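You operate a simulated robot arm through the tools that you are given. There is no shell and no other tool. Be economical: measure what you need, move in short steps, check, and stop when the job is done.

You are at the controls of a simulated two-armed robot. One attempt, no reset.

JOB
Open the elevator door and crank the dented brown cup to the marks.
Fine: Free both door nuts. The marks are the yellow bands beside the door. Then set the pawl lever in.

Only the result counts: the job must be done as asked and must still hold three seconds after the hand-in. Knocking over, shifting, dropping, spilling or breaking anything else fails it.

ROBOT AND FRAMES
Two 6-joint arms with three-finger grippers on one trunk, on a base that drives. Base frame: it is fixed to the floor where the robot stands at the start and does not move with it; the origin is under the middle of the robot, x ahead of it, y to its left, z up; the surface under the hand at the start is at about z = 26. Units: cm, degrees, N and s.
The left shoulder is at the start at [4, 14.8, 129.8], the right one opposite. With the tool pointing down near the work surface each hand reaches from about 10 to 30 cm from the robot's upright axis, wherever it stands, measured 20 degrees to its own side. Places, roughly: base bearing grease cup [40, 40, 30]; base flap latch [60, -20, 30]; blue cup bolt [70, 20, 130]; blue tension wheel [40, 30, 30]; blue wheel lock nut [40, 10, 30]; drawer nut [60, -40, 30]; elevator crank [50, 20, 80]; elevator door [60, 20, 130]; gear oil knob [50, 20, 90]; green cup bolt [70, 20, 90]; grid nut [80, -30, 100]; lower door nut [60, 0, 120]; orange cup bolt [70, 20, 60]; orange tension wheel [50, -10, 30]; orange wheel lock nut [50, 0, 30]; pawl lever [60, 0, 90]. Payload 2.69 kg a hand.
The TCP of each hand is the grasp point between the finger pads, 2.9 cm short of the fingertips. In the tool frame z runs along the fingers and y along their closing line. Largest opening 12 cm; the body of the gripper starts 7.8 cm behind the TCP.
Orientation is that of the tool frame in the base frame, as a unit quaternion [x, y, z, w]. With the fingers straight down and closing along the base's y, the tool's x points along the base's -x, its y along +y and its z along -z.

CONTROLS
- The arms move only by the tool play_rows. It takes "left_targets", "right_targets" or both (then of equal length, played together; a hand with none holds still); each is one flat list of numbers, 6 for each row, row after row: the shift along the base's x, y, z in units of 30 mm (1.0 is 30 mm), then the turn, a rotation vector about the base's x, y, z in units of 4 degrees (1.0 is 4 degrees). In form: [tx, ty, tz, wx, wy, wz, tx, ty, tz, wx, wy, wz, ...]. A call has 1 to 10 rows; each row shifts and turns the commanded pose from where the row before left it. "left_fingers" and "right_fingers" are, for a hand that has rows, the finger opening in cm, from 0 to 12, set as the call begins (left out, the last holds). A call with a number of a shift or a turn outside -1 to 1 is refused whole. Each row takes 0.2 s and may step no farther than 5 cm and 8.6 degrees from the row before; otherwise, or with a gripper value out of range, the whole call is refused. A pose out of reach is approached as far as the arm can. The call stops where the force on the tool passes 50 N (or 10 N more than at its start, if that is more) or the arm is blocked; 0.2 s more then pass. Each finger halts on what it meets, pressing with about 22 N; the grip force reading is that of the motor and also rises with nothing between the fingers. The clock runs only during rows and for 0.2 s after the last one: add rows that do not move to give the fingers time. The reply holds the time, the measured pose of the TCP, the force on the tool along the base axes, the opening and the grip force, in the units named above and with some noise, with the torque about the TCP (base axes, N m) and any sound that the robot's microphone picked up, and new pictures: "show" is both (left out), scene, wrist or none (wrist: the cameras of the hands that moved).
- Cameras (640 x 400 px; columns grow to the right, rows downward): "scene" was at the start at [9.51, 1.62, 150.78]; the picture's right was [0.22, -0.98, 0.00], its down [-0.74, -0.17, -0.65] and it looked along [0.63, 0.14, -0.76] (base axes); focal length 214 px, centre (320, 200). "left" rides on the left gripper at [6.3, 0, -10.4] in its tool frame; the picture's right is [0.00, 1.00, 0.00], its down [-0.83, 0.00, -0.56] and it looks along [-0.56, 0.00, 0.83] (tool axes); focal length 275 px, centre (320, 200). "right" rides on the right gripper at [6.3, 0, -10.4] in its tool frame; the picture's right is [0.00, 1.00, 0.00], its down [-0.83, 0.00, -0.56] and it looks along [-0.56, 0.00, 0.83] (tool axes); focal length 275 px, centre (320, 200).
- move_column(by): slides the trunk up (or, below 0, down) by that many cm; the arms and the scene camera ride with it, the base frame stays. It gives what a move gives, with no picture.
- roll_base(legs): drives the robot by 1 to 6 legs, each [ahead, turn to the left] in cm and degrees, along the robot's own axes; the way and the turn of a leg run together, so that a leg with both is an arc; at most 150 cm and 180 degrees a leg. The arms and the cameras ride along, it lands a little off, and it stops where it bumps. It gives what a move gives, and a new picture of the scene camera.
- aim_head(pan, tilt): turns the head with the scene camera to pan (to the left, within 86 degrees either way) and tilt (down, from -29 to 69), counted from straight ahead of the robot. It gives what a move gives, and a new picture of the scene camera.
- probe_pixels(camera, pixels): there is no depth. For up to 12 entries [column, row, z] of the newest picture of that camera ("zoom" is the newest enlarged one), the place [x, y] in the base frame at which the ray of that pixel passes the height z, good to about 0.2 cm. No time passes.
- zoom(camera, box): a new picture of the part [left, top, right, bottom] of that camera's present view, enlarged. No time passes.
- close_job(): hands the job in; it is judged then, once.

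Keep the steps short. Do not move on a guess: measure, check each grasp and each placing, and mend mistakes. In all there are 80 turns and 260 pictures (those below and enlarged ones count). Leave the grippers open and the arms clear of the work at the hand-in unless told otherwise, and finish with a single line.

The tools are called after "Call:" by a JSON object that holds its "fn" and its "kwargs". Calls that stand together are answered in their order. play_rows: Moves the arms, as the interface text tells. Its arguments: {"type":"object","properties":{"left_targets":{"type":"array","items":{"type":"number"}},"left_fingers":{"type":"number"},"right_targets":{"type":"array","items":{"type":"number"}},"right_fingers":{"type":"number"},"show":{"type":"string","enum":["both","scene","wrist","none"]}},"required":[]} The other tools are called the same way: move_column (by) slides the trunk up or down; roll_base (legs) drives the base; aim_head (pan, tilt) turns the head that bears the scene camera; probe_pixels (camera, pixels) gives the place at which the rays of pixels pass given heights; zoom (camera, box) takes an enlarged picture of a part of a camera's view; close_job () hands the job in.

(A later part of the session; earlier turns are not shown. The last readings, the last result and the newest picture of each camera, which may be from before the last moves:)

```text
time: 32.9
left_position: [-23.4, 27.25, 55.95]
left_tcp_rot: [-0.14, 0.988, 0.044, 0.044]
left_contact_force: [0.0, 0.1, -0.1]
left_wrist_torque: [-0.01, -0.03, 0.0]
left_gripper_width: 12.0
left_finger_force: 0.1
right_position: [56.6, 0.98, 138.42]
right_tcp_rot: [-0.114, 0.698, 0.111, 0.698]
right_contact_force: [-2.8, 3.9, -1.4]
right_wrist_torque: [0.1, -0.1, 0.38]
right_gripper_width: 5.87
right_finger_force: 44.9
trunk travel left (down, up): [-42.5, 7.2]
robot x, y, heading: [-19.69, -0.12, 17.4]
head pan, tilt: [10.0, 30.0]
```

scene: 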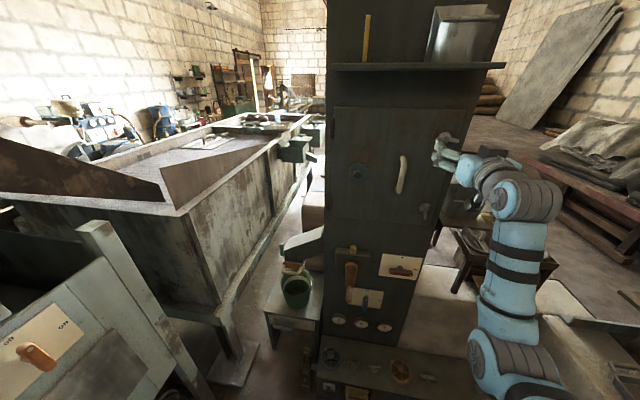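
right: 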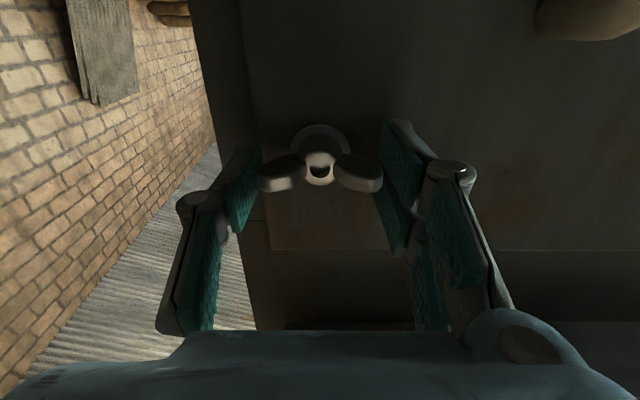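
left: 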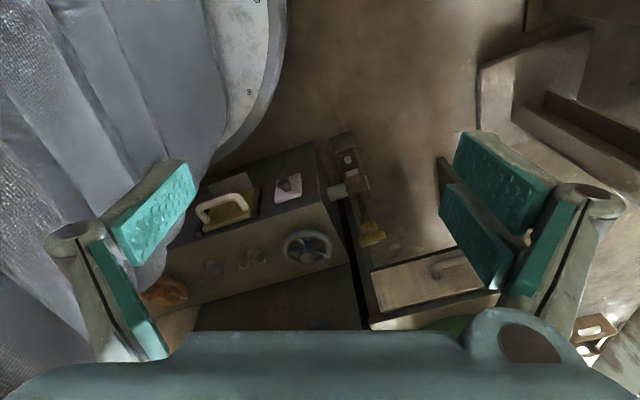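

It's clamped at 5.87 cm. I'll turn 40° counter-clockwise twice, adding a slight lift of 0.4 cm in the second call.

Call:
{"fn": "play_rows", "kwargs": {"right_targets": [0, 0, 0, -0.95, -0.31, 0, 0, 0, 0, -0.95, -0.31, 0, 0, 0, 0, -0.95, -0.31, 0, 0, 0, 0, -0.95, -0.31, 0, 0, 0, 0, -0.95, -0.31, 0, 0, 0, 0, -0.95, -0.31, 0, 0, 0, 0, -0.95, -0.31, 0, 0, 0, 0, -0.95, -0.31, 0, 0, 0, 0, -0.95, -0.31, 0, 0, 0, 0, -0.95, -0.31, 0], "show": "none"}}

Call:
{"fn": "play_rows", "kwargs": {"right_targets": [0, 0, 0.05, -0.95, -0.31, 0, 0, 0, 0.05, -0.95, -0.31, 0, 0, 0, 0, -0.95, -0.31, 0, 0, 0, 0, -0.95, -0.31, 0, 0, 0, 0, -0.95, -0.31, 0, 0, 0, 0, -0.95, -0.31, 0, 0, 0, 0, -0.95, -0.31, 0, 0, 0, 0, -0.95, -0.31, 0, 0, 0, 0, -0.95, -0.31, 0, 0, 0, 0, -0.95, -0.31, 0], "show": "wrist"}}

```text
time: 35.0
left_position: [-23.4, 27.24, 56.0]
left_tcp_rot: [-0.139, 0.988, 0.044, 0.044]
left_contact_force: [0.2, -0.3, 0.9]
left_wrist_torque: [0.0, -0.04, -0.02]
left_gripper_width: 12.0
left_finger_force: 0.1
right_position: [56.58, 0.96, 138.48]
right_tcp_rot: [-0.347, 0.617, -0.135, 0.693]
right_contact_force: [-5.4, 3.4, -1.5]
right_wrist_torque: [0.06, -0.19, 0.09]
right_gripper_width: 5.84
right_finger_force: 44.8
trunk travel left (down, up): [-42.5, 7.2]
robot x, y, heading: [-19.99, -0.08, 17.4]
head pan, tilt: [10.0, 30.0]
```

```text
time: 37.2
left_position: [-23.46, 27.22, 55.93]
left_tcp_rot: [-0.14, 0.988, 0.044, 0.044]
left_contact_force: [0.4, -0.2, 0.2]
left_wrist_torque: [0.02, -0.01, -0.05]
left_gripper_width: 12.01
left_finger_force: 0.0
right_position: [56.61, 1.0, 138.42]
right_tcp_rot: [-0.538, 0.464, -0.363, 0.603]
right_contact_force: [-25.0, 2.0, -33.5]
right_wrist_torque: [-0.21, 0.56, 0.05]
right_gripper_width: 5.87
right_finger_force: 44.8
trunk travel left (down, up): [-42.5, 7.2]
robot x, y, heading: [-19.93, 0.17, 17.6]
head pan, tilt: [10.0, 30.0]
```

right: 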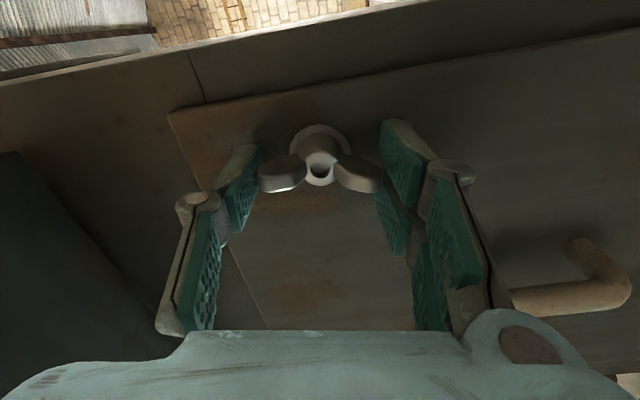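

The hand is 80° round with a 33 N downward reaction, so I'll undo the lift and turn the remaining 20°.

Call:
{"fn": "play_rows", "kwargs": {"right_targets": [-0.06, -0.02, -0.12, 0, 0, 0, 0, 0, 0, -0.95, -0.31, 0, 0, 0, 0, -0.95, -0.31, 0, 0, 0, 0, -0.95, -0.31, 0, 0, 0, 0, -0.95, -0.31, 0, 0, 0, 0, -0.95, -0.31, 0], "show": "wrist"}}

```text
time: 38.6
left_position: [-23.4, 27.29, 55.97]
left_tcp_rot: [-0.139, 0.988, 0.043, 0.045]
left_contact_force: [-0.7, -0.2, -0.6]
left_wrist_torque: [-0.02, 0.0, 0.01]
left_gripper_width: 12.05
left_finger_force: 0.0
right_position: [56.43, 1.09, 138.5]
right_tcp_rot: [0.608, -0.364, 0.465, -0.532]
right_contact_force: [-0.7, 3.9, 4.6]
right_wrist_torque: [1.16, 0.16, -0.05]
right_gripper_width: 5.91
right_finger_force: 45.3
trunk travel left (down, up): [-42.5, 7.2]
robot x, y, heading: [-20.03, -0.01, 17.6]
head pan, tilt: [10.0, 30.0]
```

right: 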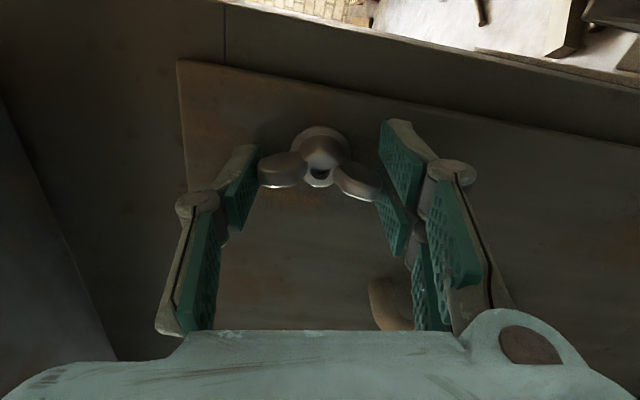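

The torque resists at about 95°, so the upper nut is at its stop too. I'll release, back away and roll back to level, moving toward the handle (t = -6).

Call:
{"fn": "play_rows", "kwargs": {"right_targets": [0, 0, 0, 0, 0, 0, 0, 0, 0, 0.95, 0.31, 0, -0.8, -0.26, 0, 0.95, 0.31, 0, -0.8, -0.26, 0, 0.95, 0.31, 0, -0.8, -0.26, 0, 0.95, 0.31, 0, -0.8, -0.26, 0, 0.95, 0.31, 0, -0.1, 0.3, -0.4, 0.95, 0.31, 0, -0.1, 0.3, -0.4, 0.95, 0.31, 0, -0.1, 0.3, -0.4, 0.95, 0.31, 0, -0.1, 0.3, -0.4, 0.95, 0.31, 0], "right_fingers": 8, "show": "none"}}

Call:
{"fn": "play_rows", "kwargs": {"right_targets": [-0.1, 0.3, -0.4, 0.95, 0.31, 0, -0.1, 0.3, -0.4, 0.95, 0.31, 0, -0.1, 0.3, -0.4, 0.95, 0.31, 0, -0.1, 0.3, -0.4, 0.95, 0.31, 0, -0.1, 0.3, -0.2, 0.95, 0.31, 0, -0.1, 0.3, 0, 0.95, 0.31, 0, -0.1, 0.3, 0, 0.95, 0.31, 0, 0, 0, 0, 0.95, 0.31, 0, 0, 0, 0, 0.95, 0.31, 0, 0, 0, 0, 0.95, 0.31, 0], "show": "none"}}

Call:
{"fn": "play_rows", "kwargs": {"right_targets": [0, 0, 0, 0.95, 0.31, 0, 0, 0, 0, 0.95, 0.31, 0, 0, 0, 0, 0.95, 0.31, 0, 0, 0, 0, 0.95, 0.31, 0, 0, 0, 0, 0.95, 0.31, 0, 0, 0, 0, 0.95, 0.31, 0, 0, 0, 0, 0, 0, 0]}}

```text
time: 40.9
left_position: [-23.41, 27.17, 56.1]
left_tcp_rot: [-0.139, 0.988, 0.045, 0.044]
left_contact_force: [0.2, -0.4, -0.8]
left_wrist_torque: [0.0, 0.01, 0.01]
left_gripper_width: 11.98
left_finger_force: 0.0
right_position: [45.82, 1.16, 133.53]
right_tcp_rot: [-0.466, 0.533, -0.275, 0.65]
right_contact_force: [-0.5, -0.5, 0.1]
right_wrist_torque: [-0.03, 0.02, 0.01]
right_gripper_width: 8.01
right_finger_force: 0.0
trunk travel left (down, up): [-42.5, 7.2]
robot x, y, heading: [-20.1, -0.29, 17.7]
head pan, tilt: [10.0, 30.0]
```

```text
time: 43.0
left_position: [-23.36, 27.21, 56.02]
left_tcp_rot: [-0.139, 0.988, 0.045, 0.043]
left_contact_force: [0.1, 0.0, 0.0]
left_wrist_torque: [-0.01, -0.02, 0.03]
left_gripper_width: 12.0
left_finger_force: 0.1
right_position: [43.66, 7.69, 128.05]
right_tcp_rot: [-0.256, 0.66, -0.035, 0.705]
right_contact_force: [-0.3, 0.2, 0.4]
right_wrist_torque: [-0.01, -0.02, 0.0]
right_gripper_width: 7.99
right_finger_force: 0.0
trunk travel left (down, up): [-42.5, 7.2]
robot x, y, heading: [-20.24, -0.03, 17.9]
head pan, tilt: [10.0, 30.0]
```

```text
time: 44.6
left_position: [-23.4, 27.16, 56.11]
left_tcp_rot: [-0.139, 0.988, 0.045, 0.045]
left_contact_force: [0.2, -0.3, 0.1]
left_wrist_torque: [0.04, 0.0, -0.01]
left_gripper_width: 12.02
left_finger_force: 0.0
right_position: [43.64, 7.6, 128.09]
right_tcp_rot: [-0.114, 0.698, 0.113, 0.698]
right_contact_force: [0.3, 0.0, -0.4]
right_wrist_torque: [-0.01, 0.0, 0.0]
right_gripper_width: 8.0
right_finger_force: 0.1
trunk travel left (down, up): [-42.5, 7.2]
robot x, y, heading: [-20.51, 0.2, 17.7]
head pan, tilt: [10.0, 30.0]
```

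scene: 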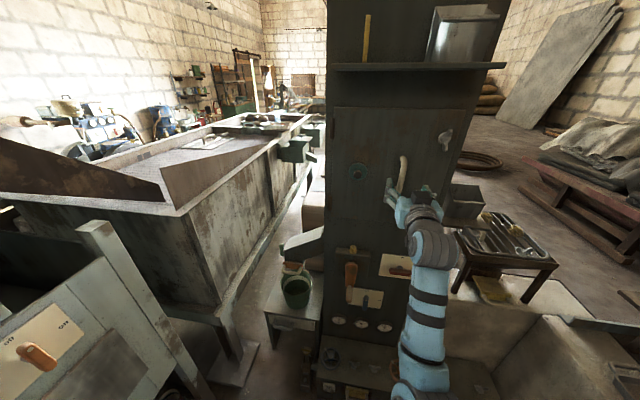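
right: 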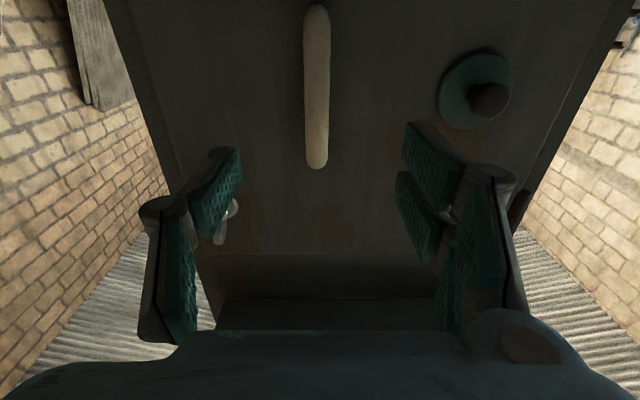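

Both nuts now stand vertical. The handle bar is centred at column 316, from z = 121 to 132. I'll advance 9 cm with a 5 cm opening and look.

Call:
{"fn": "play_rows", "kwargs": {"right_targets": [0.95, 0.28, -0.1, 0, 0, 0, 0.95, 0.28, -0.1, 0, 0, 0, 0.95, 0.28, -0.1, 0, 0, 0], "right_fingers": 5}}

Call:
{"fn": "zoom", "kwargs": {"camera": "scene", "box": [340, 120, 480, 220]}}

```text
time: 45.5
left_position: [-23.34, 27.16, 56.02]
left_tcp_rot: [-0.139, 0.988, 0.044, 0.043]
left_contact_force: [0.4, -0.4, -0.1]
left_wrist_torque: [0.03, 0.0, -0.03]
left_gripper_width: 12.02
left_finger_force: 0.1
right_position: [52.61, 10.35, 127.17]
right_tcp_rot: [-0.113, 0.698, 0.111, 0.698]
right_contact_force: [-0.7, 0.4, 0.0]
right_wrist_torque: [-0.01, -0.02, 0.0]
right_gripper_width: 5.02
right_finger_force: 0.0
trunk travel left (down, up): [-42.5, 7.2]
robot x, y, heading: [-20.25, 0.32, 17.6]
head pan, tilt: [10.0, 30.0]
```

scene: 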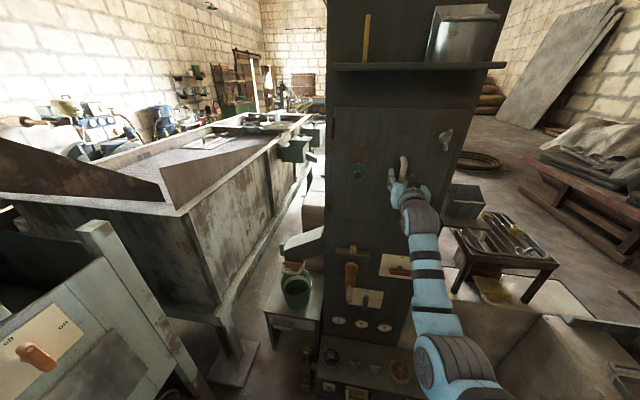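
right: 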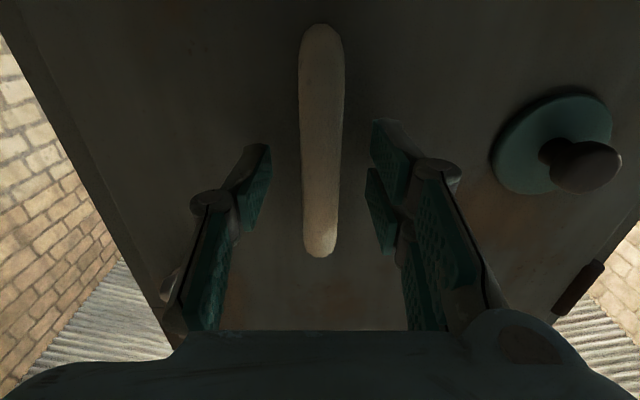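

```text
4.00 times, centred on (410, 170) of scene
```

zoom: 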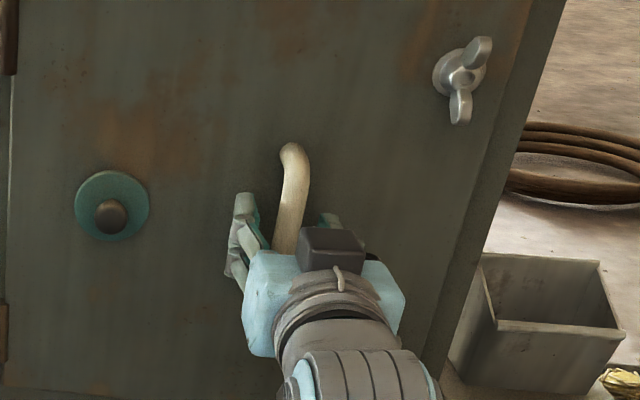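

The bar is at n of about 54.7, already between the pads (TCP 53.2, tips 56.1). I'll close on it.

Call:
{"fn": "play_rows", "kwargs": {"right_targets": [0.1, 0.03, 0, 0, 0, 0, 0, 0, 0, 0, 0, 0, 0, 0, 0, 0, 0, 0], "right_fingers": 0.5, "show": "wrist"}}

```text
time: 46.2
left_position: [-23.4, 27.24, 56.06]
left_tcp_rot: [-0.139, 0.988, 0.045, 0.044]
left_contact_force: [0.5, 0.0, 0.3]
left_wrist_torque: [-0.04, 0.0, 0.0]
left_gripper_width: 12.0
left_finger_force: 0.1
right_position: [52.74, 10.26, 127.23]
right_tcp_rot: [-0.114, 0.698, 0.112, 0.698]
right_contact_force: [0.5, 2.4, 2.6]
right_wrist_torque: [0.29, 0.44, 0.02]
right_gripper_width: 1.7
right_finger_force: 42.0
trunk travel left (down, up): [-42.5, 7.2]
robot x, y, heading: [-20.19, 0.31, 17.6]
head pan, tilt: [10.0, 30.0]
```

right: 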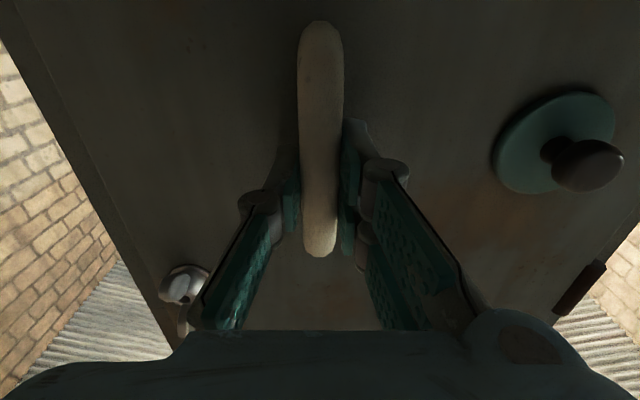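

The bar is held at 1.7 cm. I'll pull the first 16° of the door arc about the left hinge, yawing the hand along with it.

Call:
{"fn": "play_rows", "kwargs": {"right_targets": [-0.523, -0.03, 0, 0, 0, -1, -0.523, 0.007, 0, 0, 0, -1, -0.523, 0.043, 0, 0, 0, -1, -0.52, 0.08, 0, 0, 0, -1]}}

```text
time: 47.2
left_position: [-23.66, 27.96, 55.84]
left_tcp_rot: [-0.141, 0.988, 0.037, 0.043]
left_contact_force: [-0.3, -0.2, 0.7]
left_wrist_torque: [-0.02, -0.01, -0.04]
left_gripper_width: 12.02
left_finger_force: 0.1
right_position: [48.09, 10.31, 127.29]
right_tcp_rot: [-0.02, 0.705, 0.005, 0.709]
right_contact_force: [3.0, 35.5, 0.2]
right_wrist_torque: [1.19, -1.14, 0.09]
right_gripper_width: 1.74
right_finger_force: 43.3
right hand out of reach, approached as far as the arm can: row 4
trunk travel left (down, up): [-42.5, 7.2]
robot x, y, heading: [-19.93, 0.14, 17.8]
head pan, tilt: [10.0, 30.0]
```

scene: 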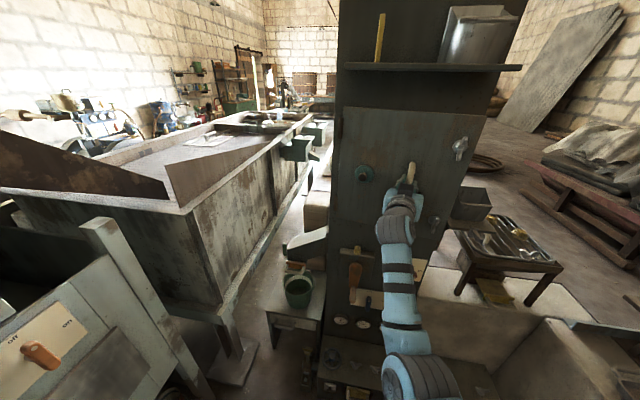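
right: 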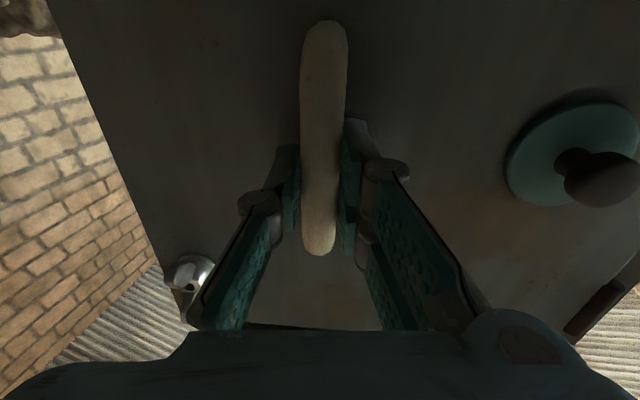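

The door is ajar by about 15°, but the arm's inner reach is used up (35 N sideways). I'll release the handle, back off and see whether the door stays.

Call:
{"fn": "play_rows", "kwargs": {"right_targets": [0, 0, 0, 0, 0, 0, 0, 0, 0, 0, 0, 0, -1, -0.1, 0, 0, 0, 0, -1, -0.3, 0, 0, 0, 0, -0.3, -1, 0, 0, 0, 0, 0, -1, 0, 0, 0, 0, 0, -1, 0, 0, 0, 0, 0, -1, 0, 0, 0, 0], "right_fingers": 5}}

```text
time: 48.2
left_position: [-23.65, 28.11, 55.69]
left_tcp_rot: [-0.147, 0.988, 0.038, 0.041]
left_contact_force: [0.0, 0.1, 0.3]
left_wrist_torque: [0.01, -0.02, 0.01]
left_gripper_width: 12.0
left_finger_force: 0.0
right_position: [47.07, 7.69, 128.16]
right_tcp_rot: [-0.022, 0.7, 0.005, 0.714]
right_contact_force: [5.7, 40.1, -15.7]
right_wrist_torque: [0.32, 0.27, 0.0]
right_gripper_width: 7.36
right_finger_force: 18.2
right hand out of reach, approached as far as the arm can: row 3, 4
trunk travel left (down, up): [-42.5, 7.2]
robot x, y, heading: [-20.11, 0.11, 18.4]
head pan, tilt: [10.0, 30.0]
stopped in row 4 (right hand): the force on the tool passed its limit at 55 N (the readings are from after the stop); the commanded pose is now the measured one
```

scene: 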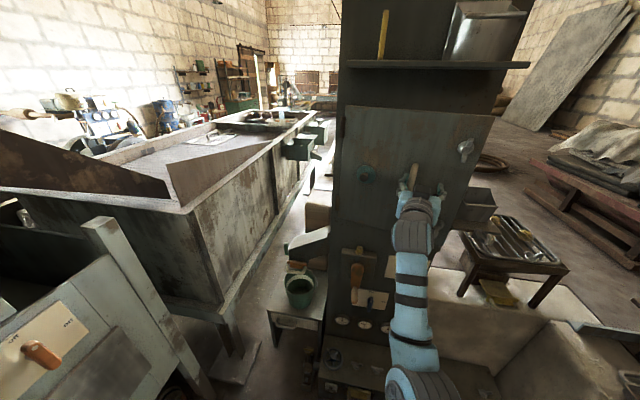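
right: 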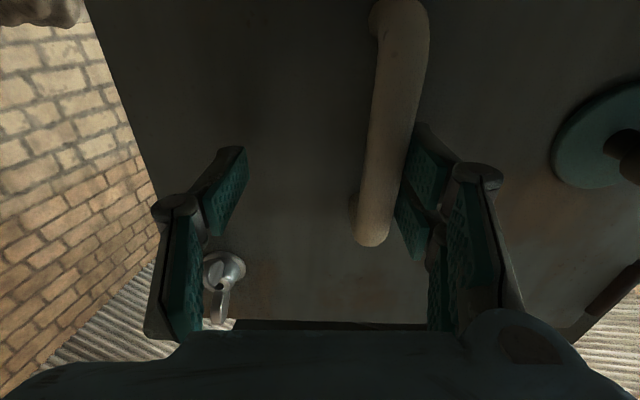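

The hand slid right and its left finger presses on the handle. I'll recentre +2.6 cm in y with an 8 cm opening, then withdraw by driving the base back.

Call:
{"fn": "play_rows", "kwargs": {"right_targets": [0, 0.4, -0.1, 0, 0, 0, 0, 0.4, -0.1, 0, 0, 0], "right_fingers": 8, "show": "wrist"}}

```text
time: 48.8
left_position: [-23.57, 27.5, 55.86]
left_tcp_rot: [-0.142, 0.988, 0.042, 0.043]
left_contact_force: [0.0, 0.4, 0.7]
left_wrist_torque: [0.01, -0.01, 0.03]
left_gripper_width: 12.03
left_finger_force: 0.0
right_position: [47.56, 6.87, 127.74]
right_tcp_rot: [-0.017, 0.694, -0.014, 0.719]
right_contact_force: [1.8, 20.3, 6.8]
right_wrist_torque: [0.73, -0.29, -0.04]
right_gripper_width: 9.18
right_finger_force: 8.8
right hand out of reach, approached as far as the arm can: row 2
trunk travel left (down, up): [-42.5, 7.2]
robot x, y, heading: [-20.13, 0.08, 18.0]
head pan, tilt: [10.0, 30.0]
```

right: 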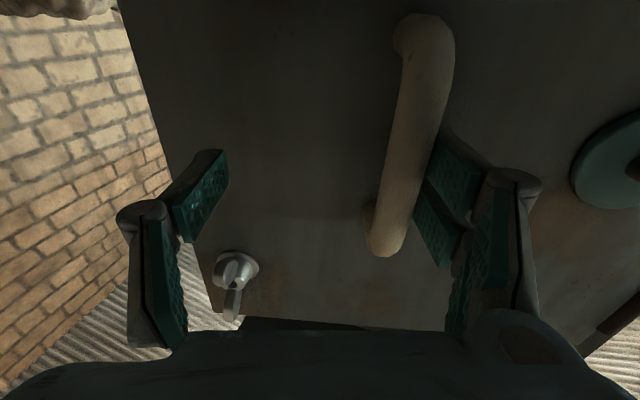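

The left finger still leans on the bar's left side, and withdrawing should slide it off. I'll drive back 8 cm.

Call:
{"fn": "roll_base", "kwargs": {"legs": [[-8, 0]]}}

```text
time: 49.8
left_position: [-27.33, 26.35, 55.87]
left_tcp_rot: [-0.145, 0.988, 0.045, 0.041]
left_contact_force: [-0.2, -0.1, -0.2]
left_wrist_torque: [0.03, -0.01, 0.0]
left_gripper_width: 12.02
left_finger_force: 0.1
right_position: [44.48, 6.51, 127.76]
right_tcp_rot: [-0.018, 0.694, 0.007, 0.72]
right_contact_force: [14.6, 55.8, 6.8]
right_wrist_torque: [1.35, 0.09, -0.54]
right_gripper_width: 10.68
right_finger_force: 20.4
trunk travel left (down, up): [-42.5, 7.2]
robot x, y, heading: [-23.97, -1.18, 18.8]
head pan, tilt: [10.0, 30.0]
stopped in leg 1: the force on the tool passed its limit at 58 N (the readings are from after the stop); the commanded pose is now the measured one
```

scene: 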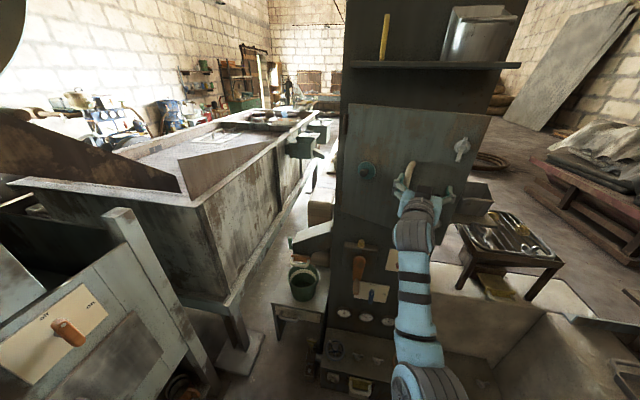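

The door has swung further, but the left finger still hooks the bar with 55 N. I'll move the hand +y about 2 cm to unload it, with the fingers fully open.

Call:
{"fn": "play_rows", "kwargs": {"right_targets": [0, 0.35, 0, 0, 0, 0, 0, 0.35, 0, 0, 0, 0], "right_fingers": 11, "show": "wrist"}}

```text
time: 50.4
left_position: [-27.5, 25.87, 55.98]
left_tcp_rot: [-0.143, 0.988, 0.047, 0.042]
left_contact_force: [0.3, 0.1, 0.2]
left_wrist_torque: [-0.02, 0.01, 0.02]
left_gripper_width: 12.02
left_finger_force: 0.0
right_position: [44.39, 6.24, 127.86]
right_tcp_rot: [-0.013, 0.692, -0.008, 0.721]
right_contact_force: [1.2, 8.2, -3.0]
right_wrist_torque: [0.01, 0.0, -0.14]
right_gripper_width: 11.54
right_finger_force: 3.4
trunk travel left (down, up): [-42.5, 7.2]
robot x, y, heading: [-23.94, -1.55, 18.0]
head pan, tilt: [10.0, 30.0]
```

right: 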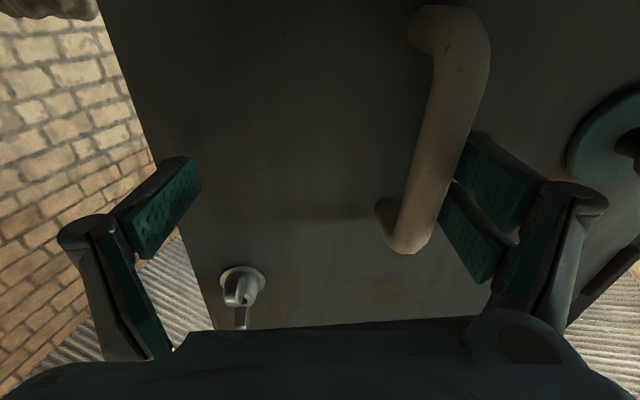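

The force is down to 8 N. I'll shift +y 1.5 cm more to free the finger, then check.

Call:
{"fn": "play_rows", "kwargs": {"right_targets": [0, 0.5, 0, 0, 0, 0.3, 0, 0.4, 0, 0, 0, 0.3], "right_fingers": 11.5, "show": "wrist"}}

```text
time: 51.0
left_position: [-27.54, 25.68, 56.2]
left_tcp_rot: [-0.144, 0.987, 0.049, 0.043]
left_contact_force: [-0.5, 0.0, -0.1]
left_wrist_torque: [0.0, 0.0, 0.01]
left_gripper_width: 12.02
left_finger_force: 0.1
right_position: [44.68, 8.46, 127.94]
right_tcp_rot: [-0.026, 0.691, 0.008, 0.723]
right_contact_force: [-0.2, 0.0, 0.4]
right_wrist_torque: [0.02, 0.04, -0.02]
right_gripper_width: 11.53
right_finger_force: 0.0
right hand out of reach, approached as far as the arm can: row 2
trunk travel left (down, up): [-42.5, 7.2]
robot x, y, heading: [-24.38, -0.91, 18.4]
head pan, tilt: [10.0, 30.0]
```

right: 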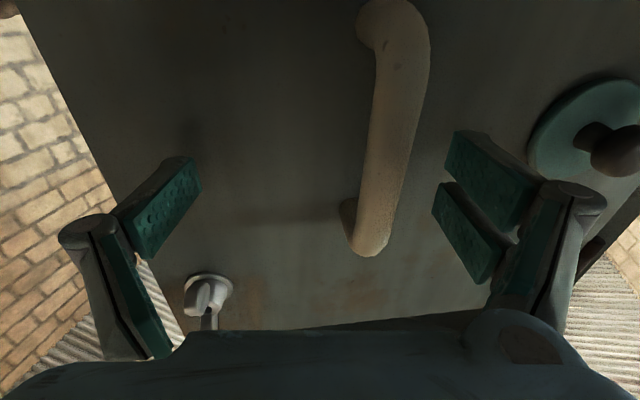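

The hand is clear of the bar with no force. I'll drive back 10 cm.

Call:
{"fn": "roll_base", "kwargs": {"legs": [[-10, 0]]}}

Call:
{"fn": "zoom", "kwargs": {"camera": "scene", "box": [320, 80, 520, 260]}}

```text
time: 52.1
left_position: [-36.81, 22.58, 56.07]
left_tcp_rot: [-0.145, 0.987, 0.048, 0.042]
left_contact_force: [0.6, -0.6, 0.2]
left_wrist_torque: [-0.02, 0.01, -0.03]
left_gripper_width: 12.0
left_finger_force: 0.1
right_position: [35.68, 5.35, 127.82]
right_tcp_rot: [-0.027, 0.692, 0.01, 0.722]
right_contact_force: [-0.1, 0.5, -0.1]
right_wrist_torque: [0.0, -0.03, -0.03]
right_gripper_width: 11.49
right_finger_force: 0.1
trunk travel left (down, up): [-42.5, 7.2]
robot x, y, heading: [-33.72, -4.11, 18.4]
head pan, tilt: [10.0, 30.0]
```

scene: 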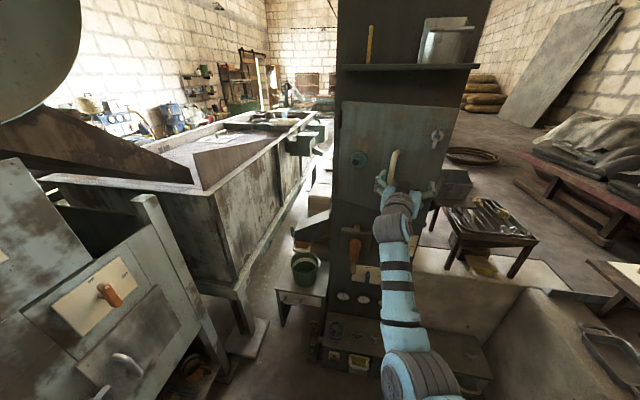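

```text
2.22 times, centred on (420, 170) of scene
```

zoom: 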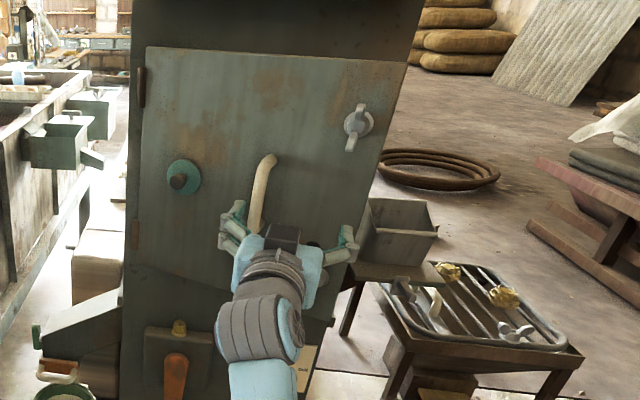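

The door stays ajar. I'll probe the door's top free corner (459.6, 108) and top hinge corner, zoom (147, 47) → scene (342, 101), at z = 144.

Call:
{"fn": "probe_pixels", "kwargs": {"camera": "scene", "pixels": [[459.6, 108, 144], [342, 101, 144], [459.6, 108, 143], [442, 172, 130]]}}

```text
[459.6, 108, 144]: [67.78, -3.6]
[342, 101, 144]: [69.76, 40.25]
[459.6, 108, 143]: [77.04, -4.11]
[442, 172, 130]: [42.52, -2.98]
```

The free edge of the door is at about (46, -3). I'll hook it from behind: close the fingers, move the hand right to y of about -15 and yaw it left so that it points behind the door.

Call:
{"fn": "play_rows", "kwargs": {"right_targets": [-0.3, -0.8, 0, 0, 0, 0, 0, -1, 0, 0, 0, 0, 0, -1, 0, 0, 0, 1, 0, -1, 0, 0, 0, 1, 0, -1, 0, 0, 0, 1, 0, -1, 0, 0, 0, 1, 0, -1, 0, 0, 0, 1, 0, 0, 0, 0, 0, 1, 0, 0, 0, 0, 0, 1, 0, 0, 0, 0, 0, 1], "right_fingers": 0, "show": "none"}}

Call:
{"fn": "play_rows", "kwargs": {"right_targets": [0, 0, 0, 0, 0, 1, 0, 0, 0, 0, 0, 1, 0, 0, 0, 0, 0, 1, 0, 0, 0, 0, 0, 1]}}

```text
time: 54.3
left_position: [-37.06, 22.57, 56.21]
left_tcp_rot: [-0.144, 0.987, 0.049, 0.044]
left_contact_force: [-0.4, 0.6, 0.7]
left_wrist_torque: [0.0, 0.01, 0.01]
left_gripper_width: 12.0
left_finger_force: 0.0
right_position: [34.31, -15.34, 128.12]
right_tcp_rot: [-0.215, 0.656, 0.209, 0.693]
right_contact_force: [0.4, -0.4, 0.2]
right_wrist_torque: [-0.02, -0.01, 0.02]
right_gripper_width: 0.0
right_finger_force: 22.2
trunk travel left (down, up): [-42.5, 7.2]
robot x, y, heading: [-33.82, -4.35, 18.6]
head pan, tilt: [10.0, 30.0]
```

```text
time: 55.3
left_position: [-36.93, 22.49, 56.11]
left_tcp_rot: [-0.146, 0.987, 0.05, 0.044]
left_contact_force: [-0.7, 0.4, 0.3]
left_wrist_torque: [0.01, 0.01, 0.0]
left_gripper_width: 12.03
left_finger_force: 0.2
right_position: [34.52, -15.09, 128.06]
right_tcp_rot: [-0.304, 0.62, 0.303, 0.657]
right_contact_force: [0.8, -0.7, 0.2]
right_wrist_torque: [-0.01, -0.02, 0.02]
right_gripper_width: 0.0
right_finger_force: 21.9
trunk travel left (down, up): [-42.5, 7.2]
robot x, y, heading: [-33.5, -4.3, 18.7]
head pan, tilt: [10.0, 30.0]
```

scene: 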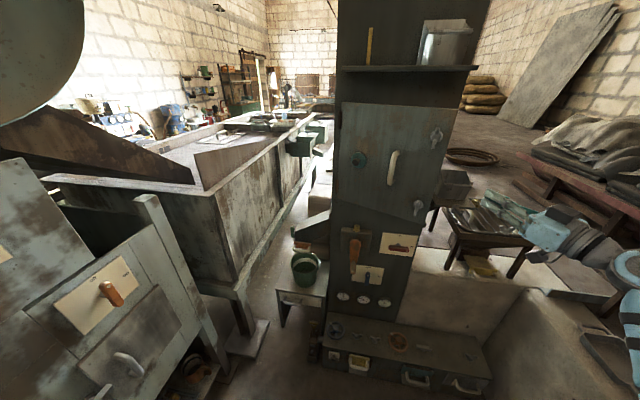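
right: 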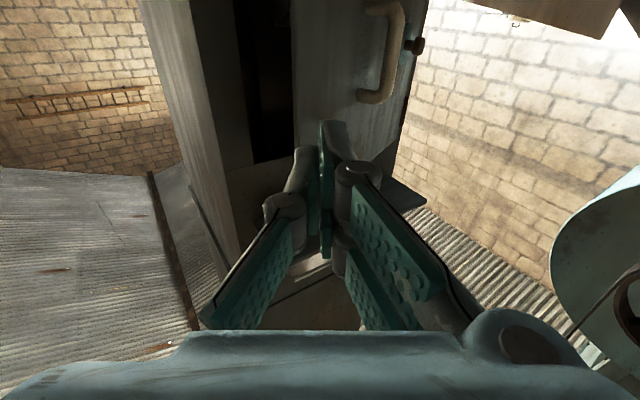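

The wrist view shows the dark gap between the door edge (column ~293) and the frame (column ~235). I'll shift 5 cm to tool-right and 8 cm forward, then recheck.

Call:
{"fn": "play_rows", "kwargs": {"right_targets": [0.65, -0.54, 0, 0, 0, 0, 0.65, -0.54, 0, 0, 0, 0, 0.58, 0.68, 0, 0, 0, 0, 0.58, 0.68, 0, 0, 0, 0, 0.58, 0.68, 0, 0, 0, 0]}}

```text
time: 56.5
left_position: [-36.89, 22.57, 56.15]
left_tcp_rot: [-0.144, 0.987, 0.048, 0.044]
left_contact_force: [-0.4, -0.7, 0.2]
left_wrist_torque: [-0.02, -0.04, 0.02]
left_gripper_width: 11.98
left_finger_force: 0.1
right_position: [43.27, -12.32, 127.95]
right_tcp_rot: [-0.305, 0.621, 0.303, 0.656]
right_contact_force: [0.3, 0.2, -0.3]
right_wrist_torque: [-0.02, -0.02, 0.01]
right_gripper_width: 0.02
right_finger_force: 21.8
trunk travel left (down, up): [-42.5, 7.2]
robot x, y, heading: [-33.8, -4.36, 18.2]
head pan, tilt: [10.0, 30.0]
```

scene: 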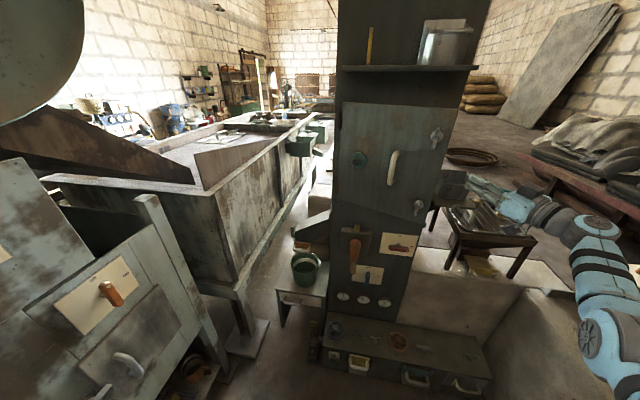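
right: 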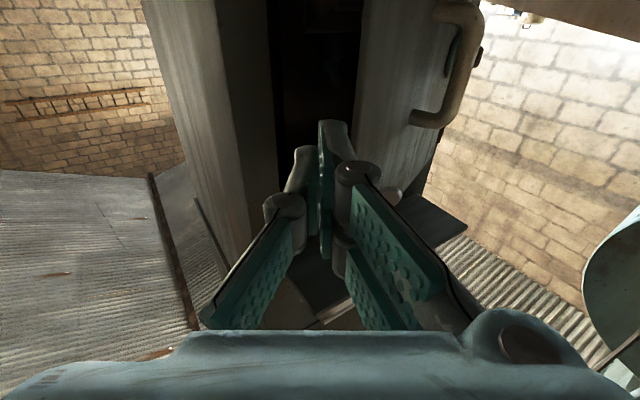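

The fingers point into the gap, with the door edge at column 358, about 2 cm left of the fingers. I'll go 10 cm further along the finger direction.

Call:
{"fn": "play_rows", "kwargs": {"right_targets": [0.7, 0.82, 0, 0, 0, 0, 0.7, 0.82, 0, 0, 0, 0, 0.7, 0.82, 0, 0, 0, 0]}}

```text
time: 57.3
left_position: [-37.07, 22.64, 56.15]
left_tcp_rot: [-0.145, 0.987, 0.049, 0.044]
left_contact_force: [-0.5, 0.4, -0.2]
left_wrist_torque: [0.0, 0.02, -0.02]
left_gripper_width: 12.0
left_finger_force: 0.0
right_position: [44.19, -3.79, 129.11]
right_tcp_rot: [-0.305, 0.621, 0.302, 0.657]
right_contact_force: [0.6, 1.0, 0.1]
right_wrist_torque: [0.0, -0.03, -0.03]
right_gripper_width: 0.01
right_finger_force: 22.0
right hand out of reach, approached as far as the arm can: row 1, 2, 3
trunk travel left (down, up): [-42.5, 7.2]
robot x, y, heading: [-33.59, -4.53, 18.4]
head pan, tilt: [10.0, 30.0]
```

scene: 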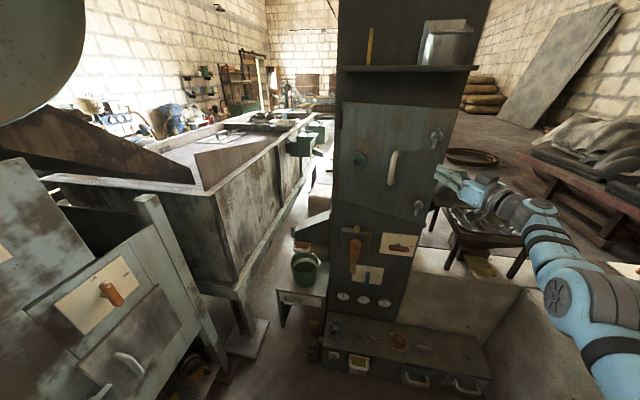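
right: 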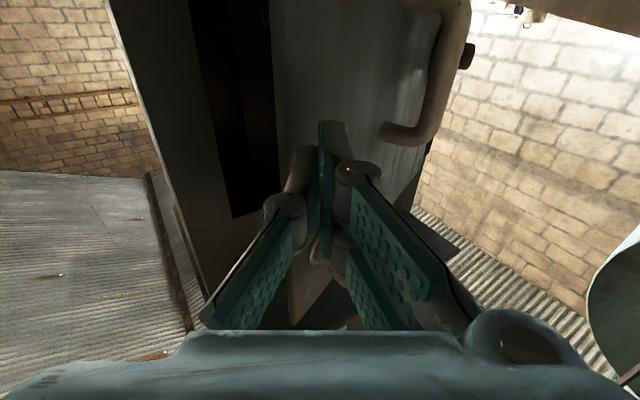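

The arm is at full stretch in x, so I'll bring the hand back right and drive the base forward 12 cm.

Call:
{"fn": "play_rows", "kwargs": {"right_targets": [-0.7, -0.95, 0, 0, 0, 0, -0.7, -0.95, 0, 0, 0, 0, -0.6, -0.9, 0, 0, 0, 0], "show": "none"}}

Call:
{"fn": "roll_base", "kwargs": {"legs": [[12, 0]]}}

Call:
{"fn": "play_rows", "kwargs": {"right_targets": [0, 0, 0, 0, 0, 0], "show": "wrist"}}

```text
time: 58.1
left_position: [-36.93, 22.47, 56.25]
left_tcp_rot: [-0.145, 0.987, 0.049, 0.044]
left_contact_force: [-0.6, 0.5, 0.0]
left_wrist_torque: [0.0, 0.01, 0.01]
left_gripper_width: 12.0
left_finger_force: 0.0
right_position: [43.53, -12.91, 128.8]
right_tcp_rot: [-0.304, 0.62, 0.304, 0.656]
right_contact_force: [-1.1, -1.1, 0.1]
right_wrist_torque: [0.0, 0.02, 0.01]
right_gripper_width: 0.01
right_finger_force: 21.5
right hand out of reach, approached as far as the arm can: row 1, 2, 3
trunk travel left (down, up): [-42.5, 7.2]
robot x, y, heading: [-33.61, -4.62, 18.6]
head pan, tilt: [10.0, 30.0]
```

```text
time: 59.3
left_position: [-25.79, 26.25, 56.17]
left_tcp_rot: [-0.146, 0.987, 0.049, 0.046]
left_contact_force: [0.1, 0.8, -0.6]
left_wrist_torque: [-0.04, -0.02, 0.0]
left_gripper_width: 11.99
left_finger_force: 0.2
right_position: [54.55, -9.14, 129.05]
right_tcp_rot: [-0.305, 0.618, 0.304, 0.658]
right_contact_force: [-0.7, 0.1, 0.1]
right_wrist_torque: [-0.01, 0.03, -0.03]
right_gripper_width: 0.01
right_finger_force: 22.1
trunk travel left (down, up): [-42.5, 7.2]
robot x, y, heading: [-21.94, -0.64, 18.4]
head pan, tilt: [10.0, 30.0]
```

scene: 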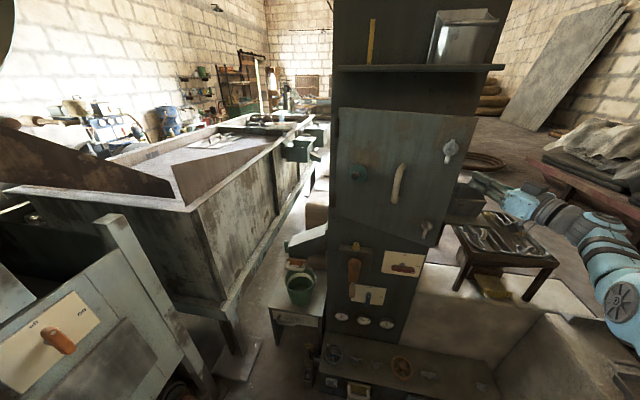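

```text
time: 59.7
left_position: [-25.59, 26.31, 56.09]
left_tcp_rot: [-0.145, 0.987, 0.049, 0.044]
left_contact_force: [0.4, 0.1, -0.7]
left_wrist_torque: [0.0, 0.02, 0.01]
left_gripper_width: 11.98
left_finger_force: 0.0
right_position: [55.02, -8.92, 128.86]
right_tcp_rot: [-0.305, 0.62, 0.304, 0.656]
right_contact_force: [0.1, -0.2, 0.1]
right_wrist_torque: [-0.04, 0.04, 0.04]
right_gripper_width: 0.01
right_finger_force: 21.6
trunk travel left (down, up): [-42.5, 7.2]
robot x, y, heading: [-22.13, -0.35, 18.4]
head pan, tilt: [10.0, 30.0]
```

right: 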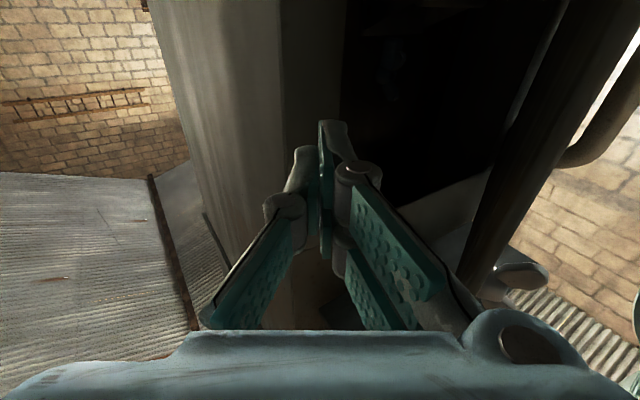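

The fingers are behind the door now, with its edge at column ~520 on the right of the view. I'll move +y into the gap, then pull back in -x.

Call:
{"fn": "play_rows", "kwargs": {"right_targets": [0, 0.95, 0, 0, 0, 0, 0, 0.95, 0, 0, 0, 0, -1, 0, 0, 0, 0, 0, -1, 0, 0, 0, 0, 0, -1, 0, 0, 0, 0, 0, -1, 0.1, 0, 0, 0, 0]}}

```text
time: 61.1
left_position: [-25.67, 26.31, 56.17]
left_tcp_rot: [-0.146, 0.987, 0.05, 0.044]
left_contact_force: [-0.1, -0.9, 0.4]
left_wrist_torque: [0.0, 0.01, 0.0]
left_gripper_width: 12.0
left_finger_force: 0.1
right_position: [43.32, -3.01, 128.92]
right_tcp_rot: [-0.305, 0.62, 0.304, 0.656]
right_contact_force: [-0.1, -0.5, -0.2]
right_wrist_torque: [-0.01, 0.0, 0.0]
right_gripper_width: 0.0
right_finger_force: 22.0
right hand out of reach, approached as far as the arm can: row 2, 3
trunk travel left (down, up): [-42.5, 7.2]
robot x, y, heading: [-22.48, -0.61, 18.5]
head pan, tilt: [10.0, 30.0]
```

scene: 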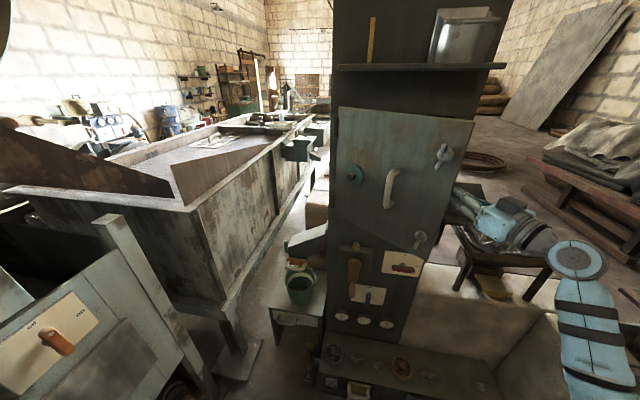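
right: 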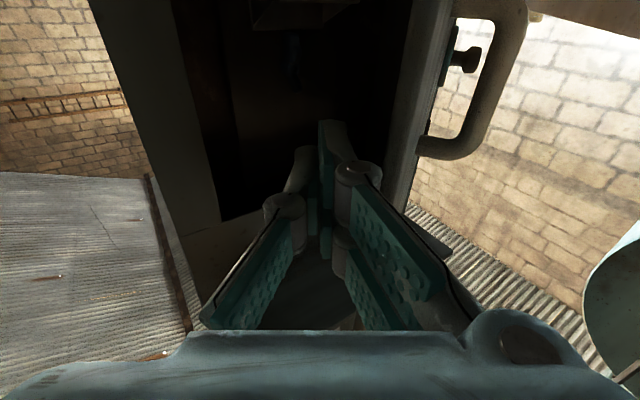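

The gap is wider and the finger tips are inside. I'll go 5 cm deeper along the fingers, then push the door's inner face to tool-left.

Call:
{"fn": "play_rows", "kwargs": {"right_targets": [0.5, 0.6, 0, 0, 0, 0, 0.5, 0.6, 0, 0, 0, 0, -0.76, 0.65, 0, 0, 0, 0, -0.76, 0.65, 0, 0, 0, 0, -0.76, 0.65, 0, 0, 0, 0]}}

```text
time: 62.3
left_position: [-25.7, 26.31, 56.15]
left_tcp_rot: [-0.147, 0.987, 0.049, 0.044]
left_contact_force: [0.1, 0.3, -0.3]
left_wrist_torque: [0.01, -0.02, 0.03]
left_gripper_width: 11.99
left_finger_force: 0.0
right_position: [39.48, 6.63, 128.75]
right_tcp_rot: [-0.307, 0.62, 0.305, 0.655]
right_contact_force: [-0.5, 0.8, 0.2]
right_wrist_torque: [-0.03, 0.0, -0.01]
right_gripper_width: 0.01
right_finger_force: 22.0
trunk travel left (down, up): [-42.5, 7.2]
robot x, y, heading: [-22.13, -0.36, 18.4]
head pan, tilt: [10.0, 30.0]
```

scene: 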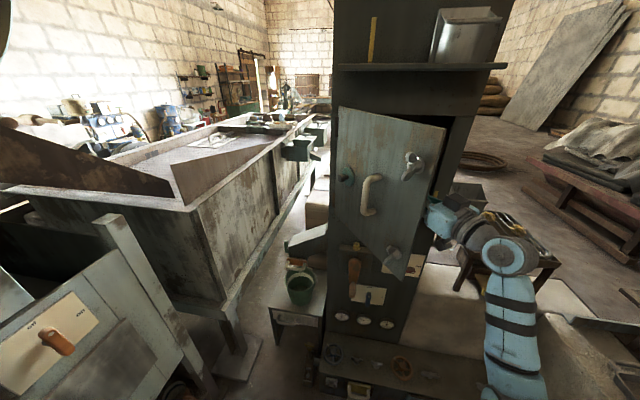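
right: 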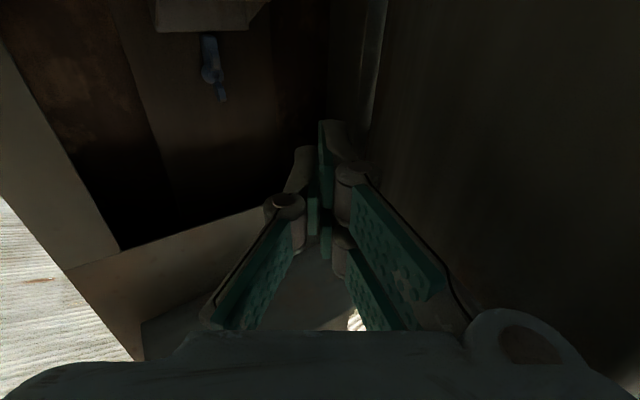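

The door is swinging well. I'll continue with a base motion, back 10 cm while turning left 12°, to keep pushing it open.

Call:
{"fn": "roll_base", "kwargs": {"legs": [[-10, 12]]}}

Call:
{"fn": "play_rows", "kwargs": {"right_targets": [-0.3, 0.7, 0, 0, 0, 0, -0.3, 0.7, 0, 0, 0, 0, -0.3, 0.7, 0, 0, 0, 0]}}

```text
time: 63.5
left_position: [-39.98, 21.15, 56.08]
left_tcp_rot: [-0.248, 0.967, 0.052, 0.036]
left_contact_force: [0.4, -0.1, 0.3]
left_wrist_torque: [0.02, 0.01, 0.01]
left_gripper_width: 12.01
left_finger_force: 0.1
right_position: [28.06, 15.28, 128.53]
right_tcp_rot: [-0.369, 0.585, 0.371, 0.62]
right_contact_force: [0.1, -1.1, 0.4]
right_wrist_torque: [0.02, 0.0, 0.0]
right_gripper_width: 0.01
right_finger_force: 21.6
trunk travel left (down, up): [-42.5, 7.2]
robot x, y, heading: [-31.07, -4.74, 30.4]
head pan, tilt: [10.0, 30.0]
```

scene: 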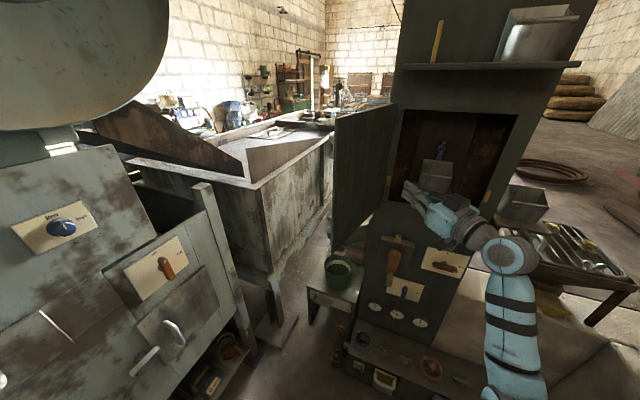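

```text
time: 64.3
left_position: [-40.22, 21.06, 56.08]
left_tcp_rot: [-0.248, 0.967, 0.053, 0.039]
left_contact_force: [-0.6, -0.2, 1.3]
left_wrist_torque: [-0.03, -0.01, -0.04]
left_gripper_width: 12.03
left_finger_force: 0.2
right_position: [24.98, 21.58, 128.92]
right_tcp_rot: [-0.369, 0.584, 0.37, 0.622]
right_contact_force: [-0.5, 0.1, -0.4]
right_wrist_torque: [-0.01, 0.01, -0.03]
right_gripper_width: 0.01
right_finger_force: 22.0
trunk travel left (down, up): [-42.5, 7.2]
robot x, y, heading: [-31.03, -4.34, 30.5]
head pan, tilt: [10.0, 30.0]
```

scene: 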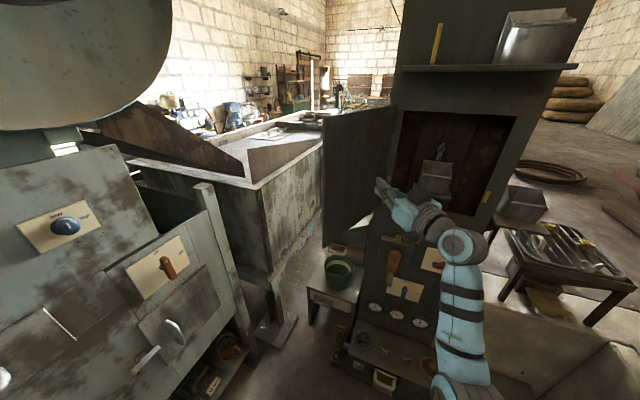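
right: 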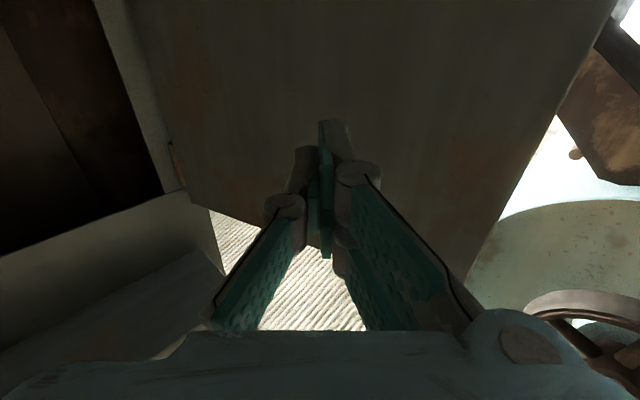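

The door is about 80–90° open. One more push, then I'll look inside.

Call:
{"fn": "play_rows", "kwargs": {"right_targets": [0.1, 0.8, 0, 0, 0, 0, 0.2, 0.8, 0, 0, 0, 0, 0.3, 0.8, 0, 0, 0, 0], "show": "scene"}}

Call:
{"fn": "zoom", "kwargs": {"camera": "scene", "box": [320, 90, 540, 240]}}

```text
time: 65.1
left_position: [-40.07, 21.02, 56.16]
left_tcp_rot: [-0.247, 0.967, 0.053, 0.039]
left_contact_force: [-0.5, 0.4, 0.5]
left_wrist_torque: [-0.02, 0.03, 0.0]
left_gripper_width: 11.99
left_finger_force: 0.2
right_position: [27.02, 28.57, 128.79]
right_tcp_rot: [-0.369, 0.584, 0.37, 0.621]
right_contact_force: [1.2, -0.4, -0.1]
right_wrist_torque: [-0.01, 0.0, -0.01]
right_gripper_width: 0.0
right_finger_force: 22.3
trunk travel left (down, up): [-42.5, 7.2]
robot x, y, heading: [-31.32, -4.68, 30.3]
head pan, tilt: [10.0, 30.0]
```

scene: 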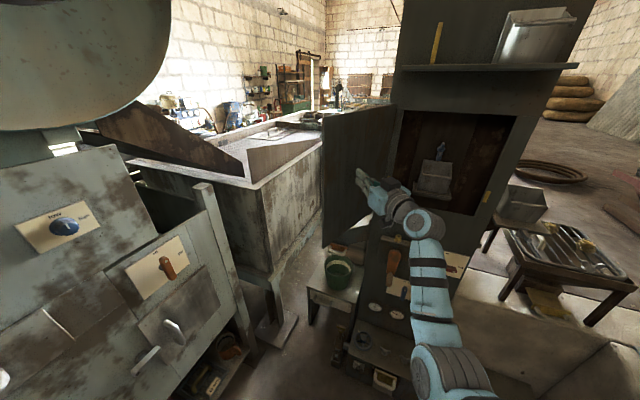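

```text
2.67 times, centred on (430, 165) of scene
```

zoom: 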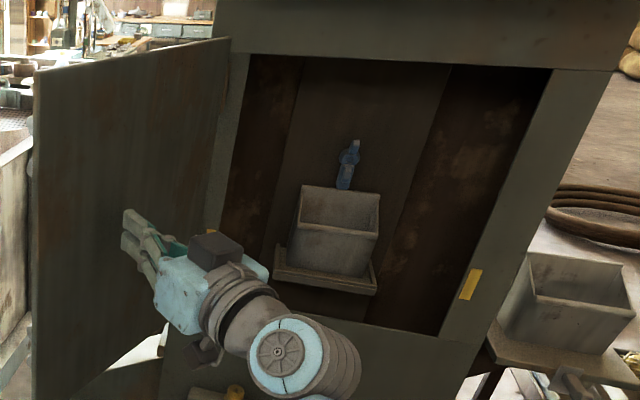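

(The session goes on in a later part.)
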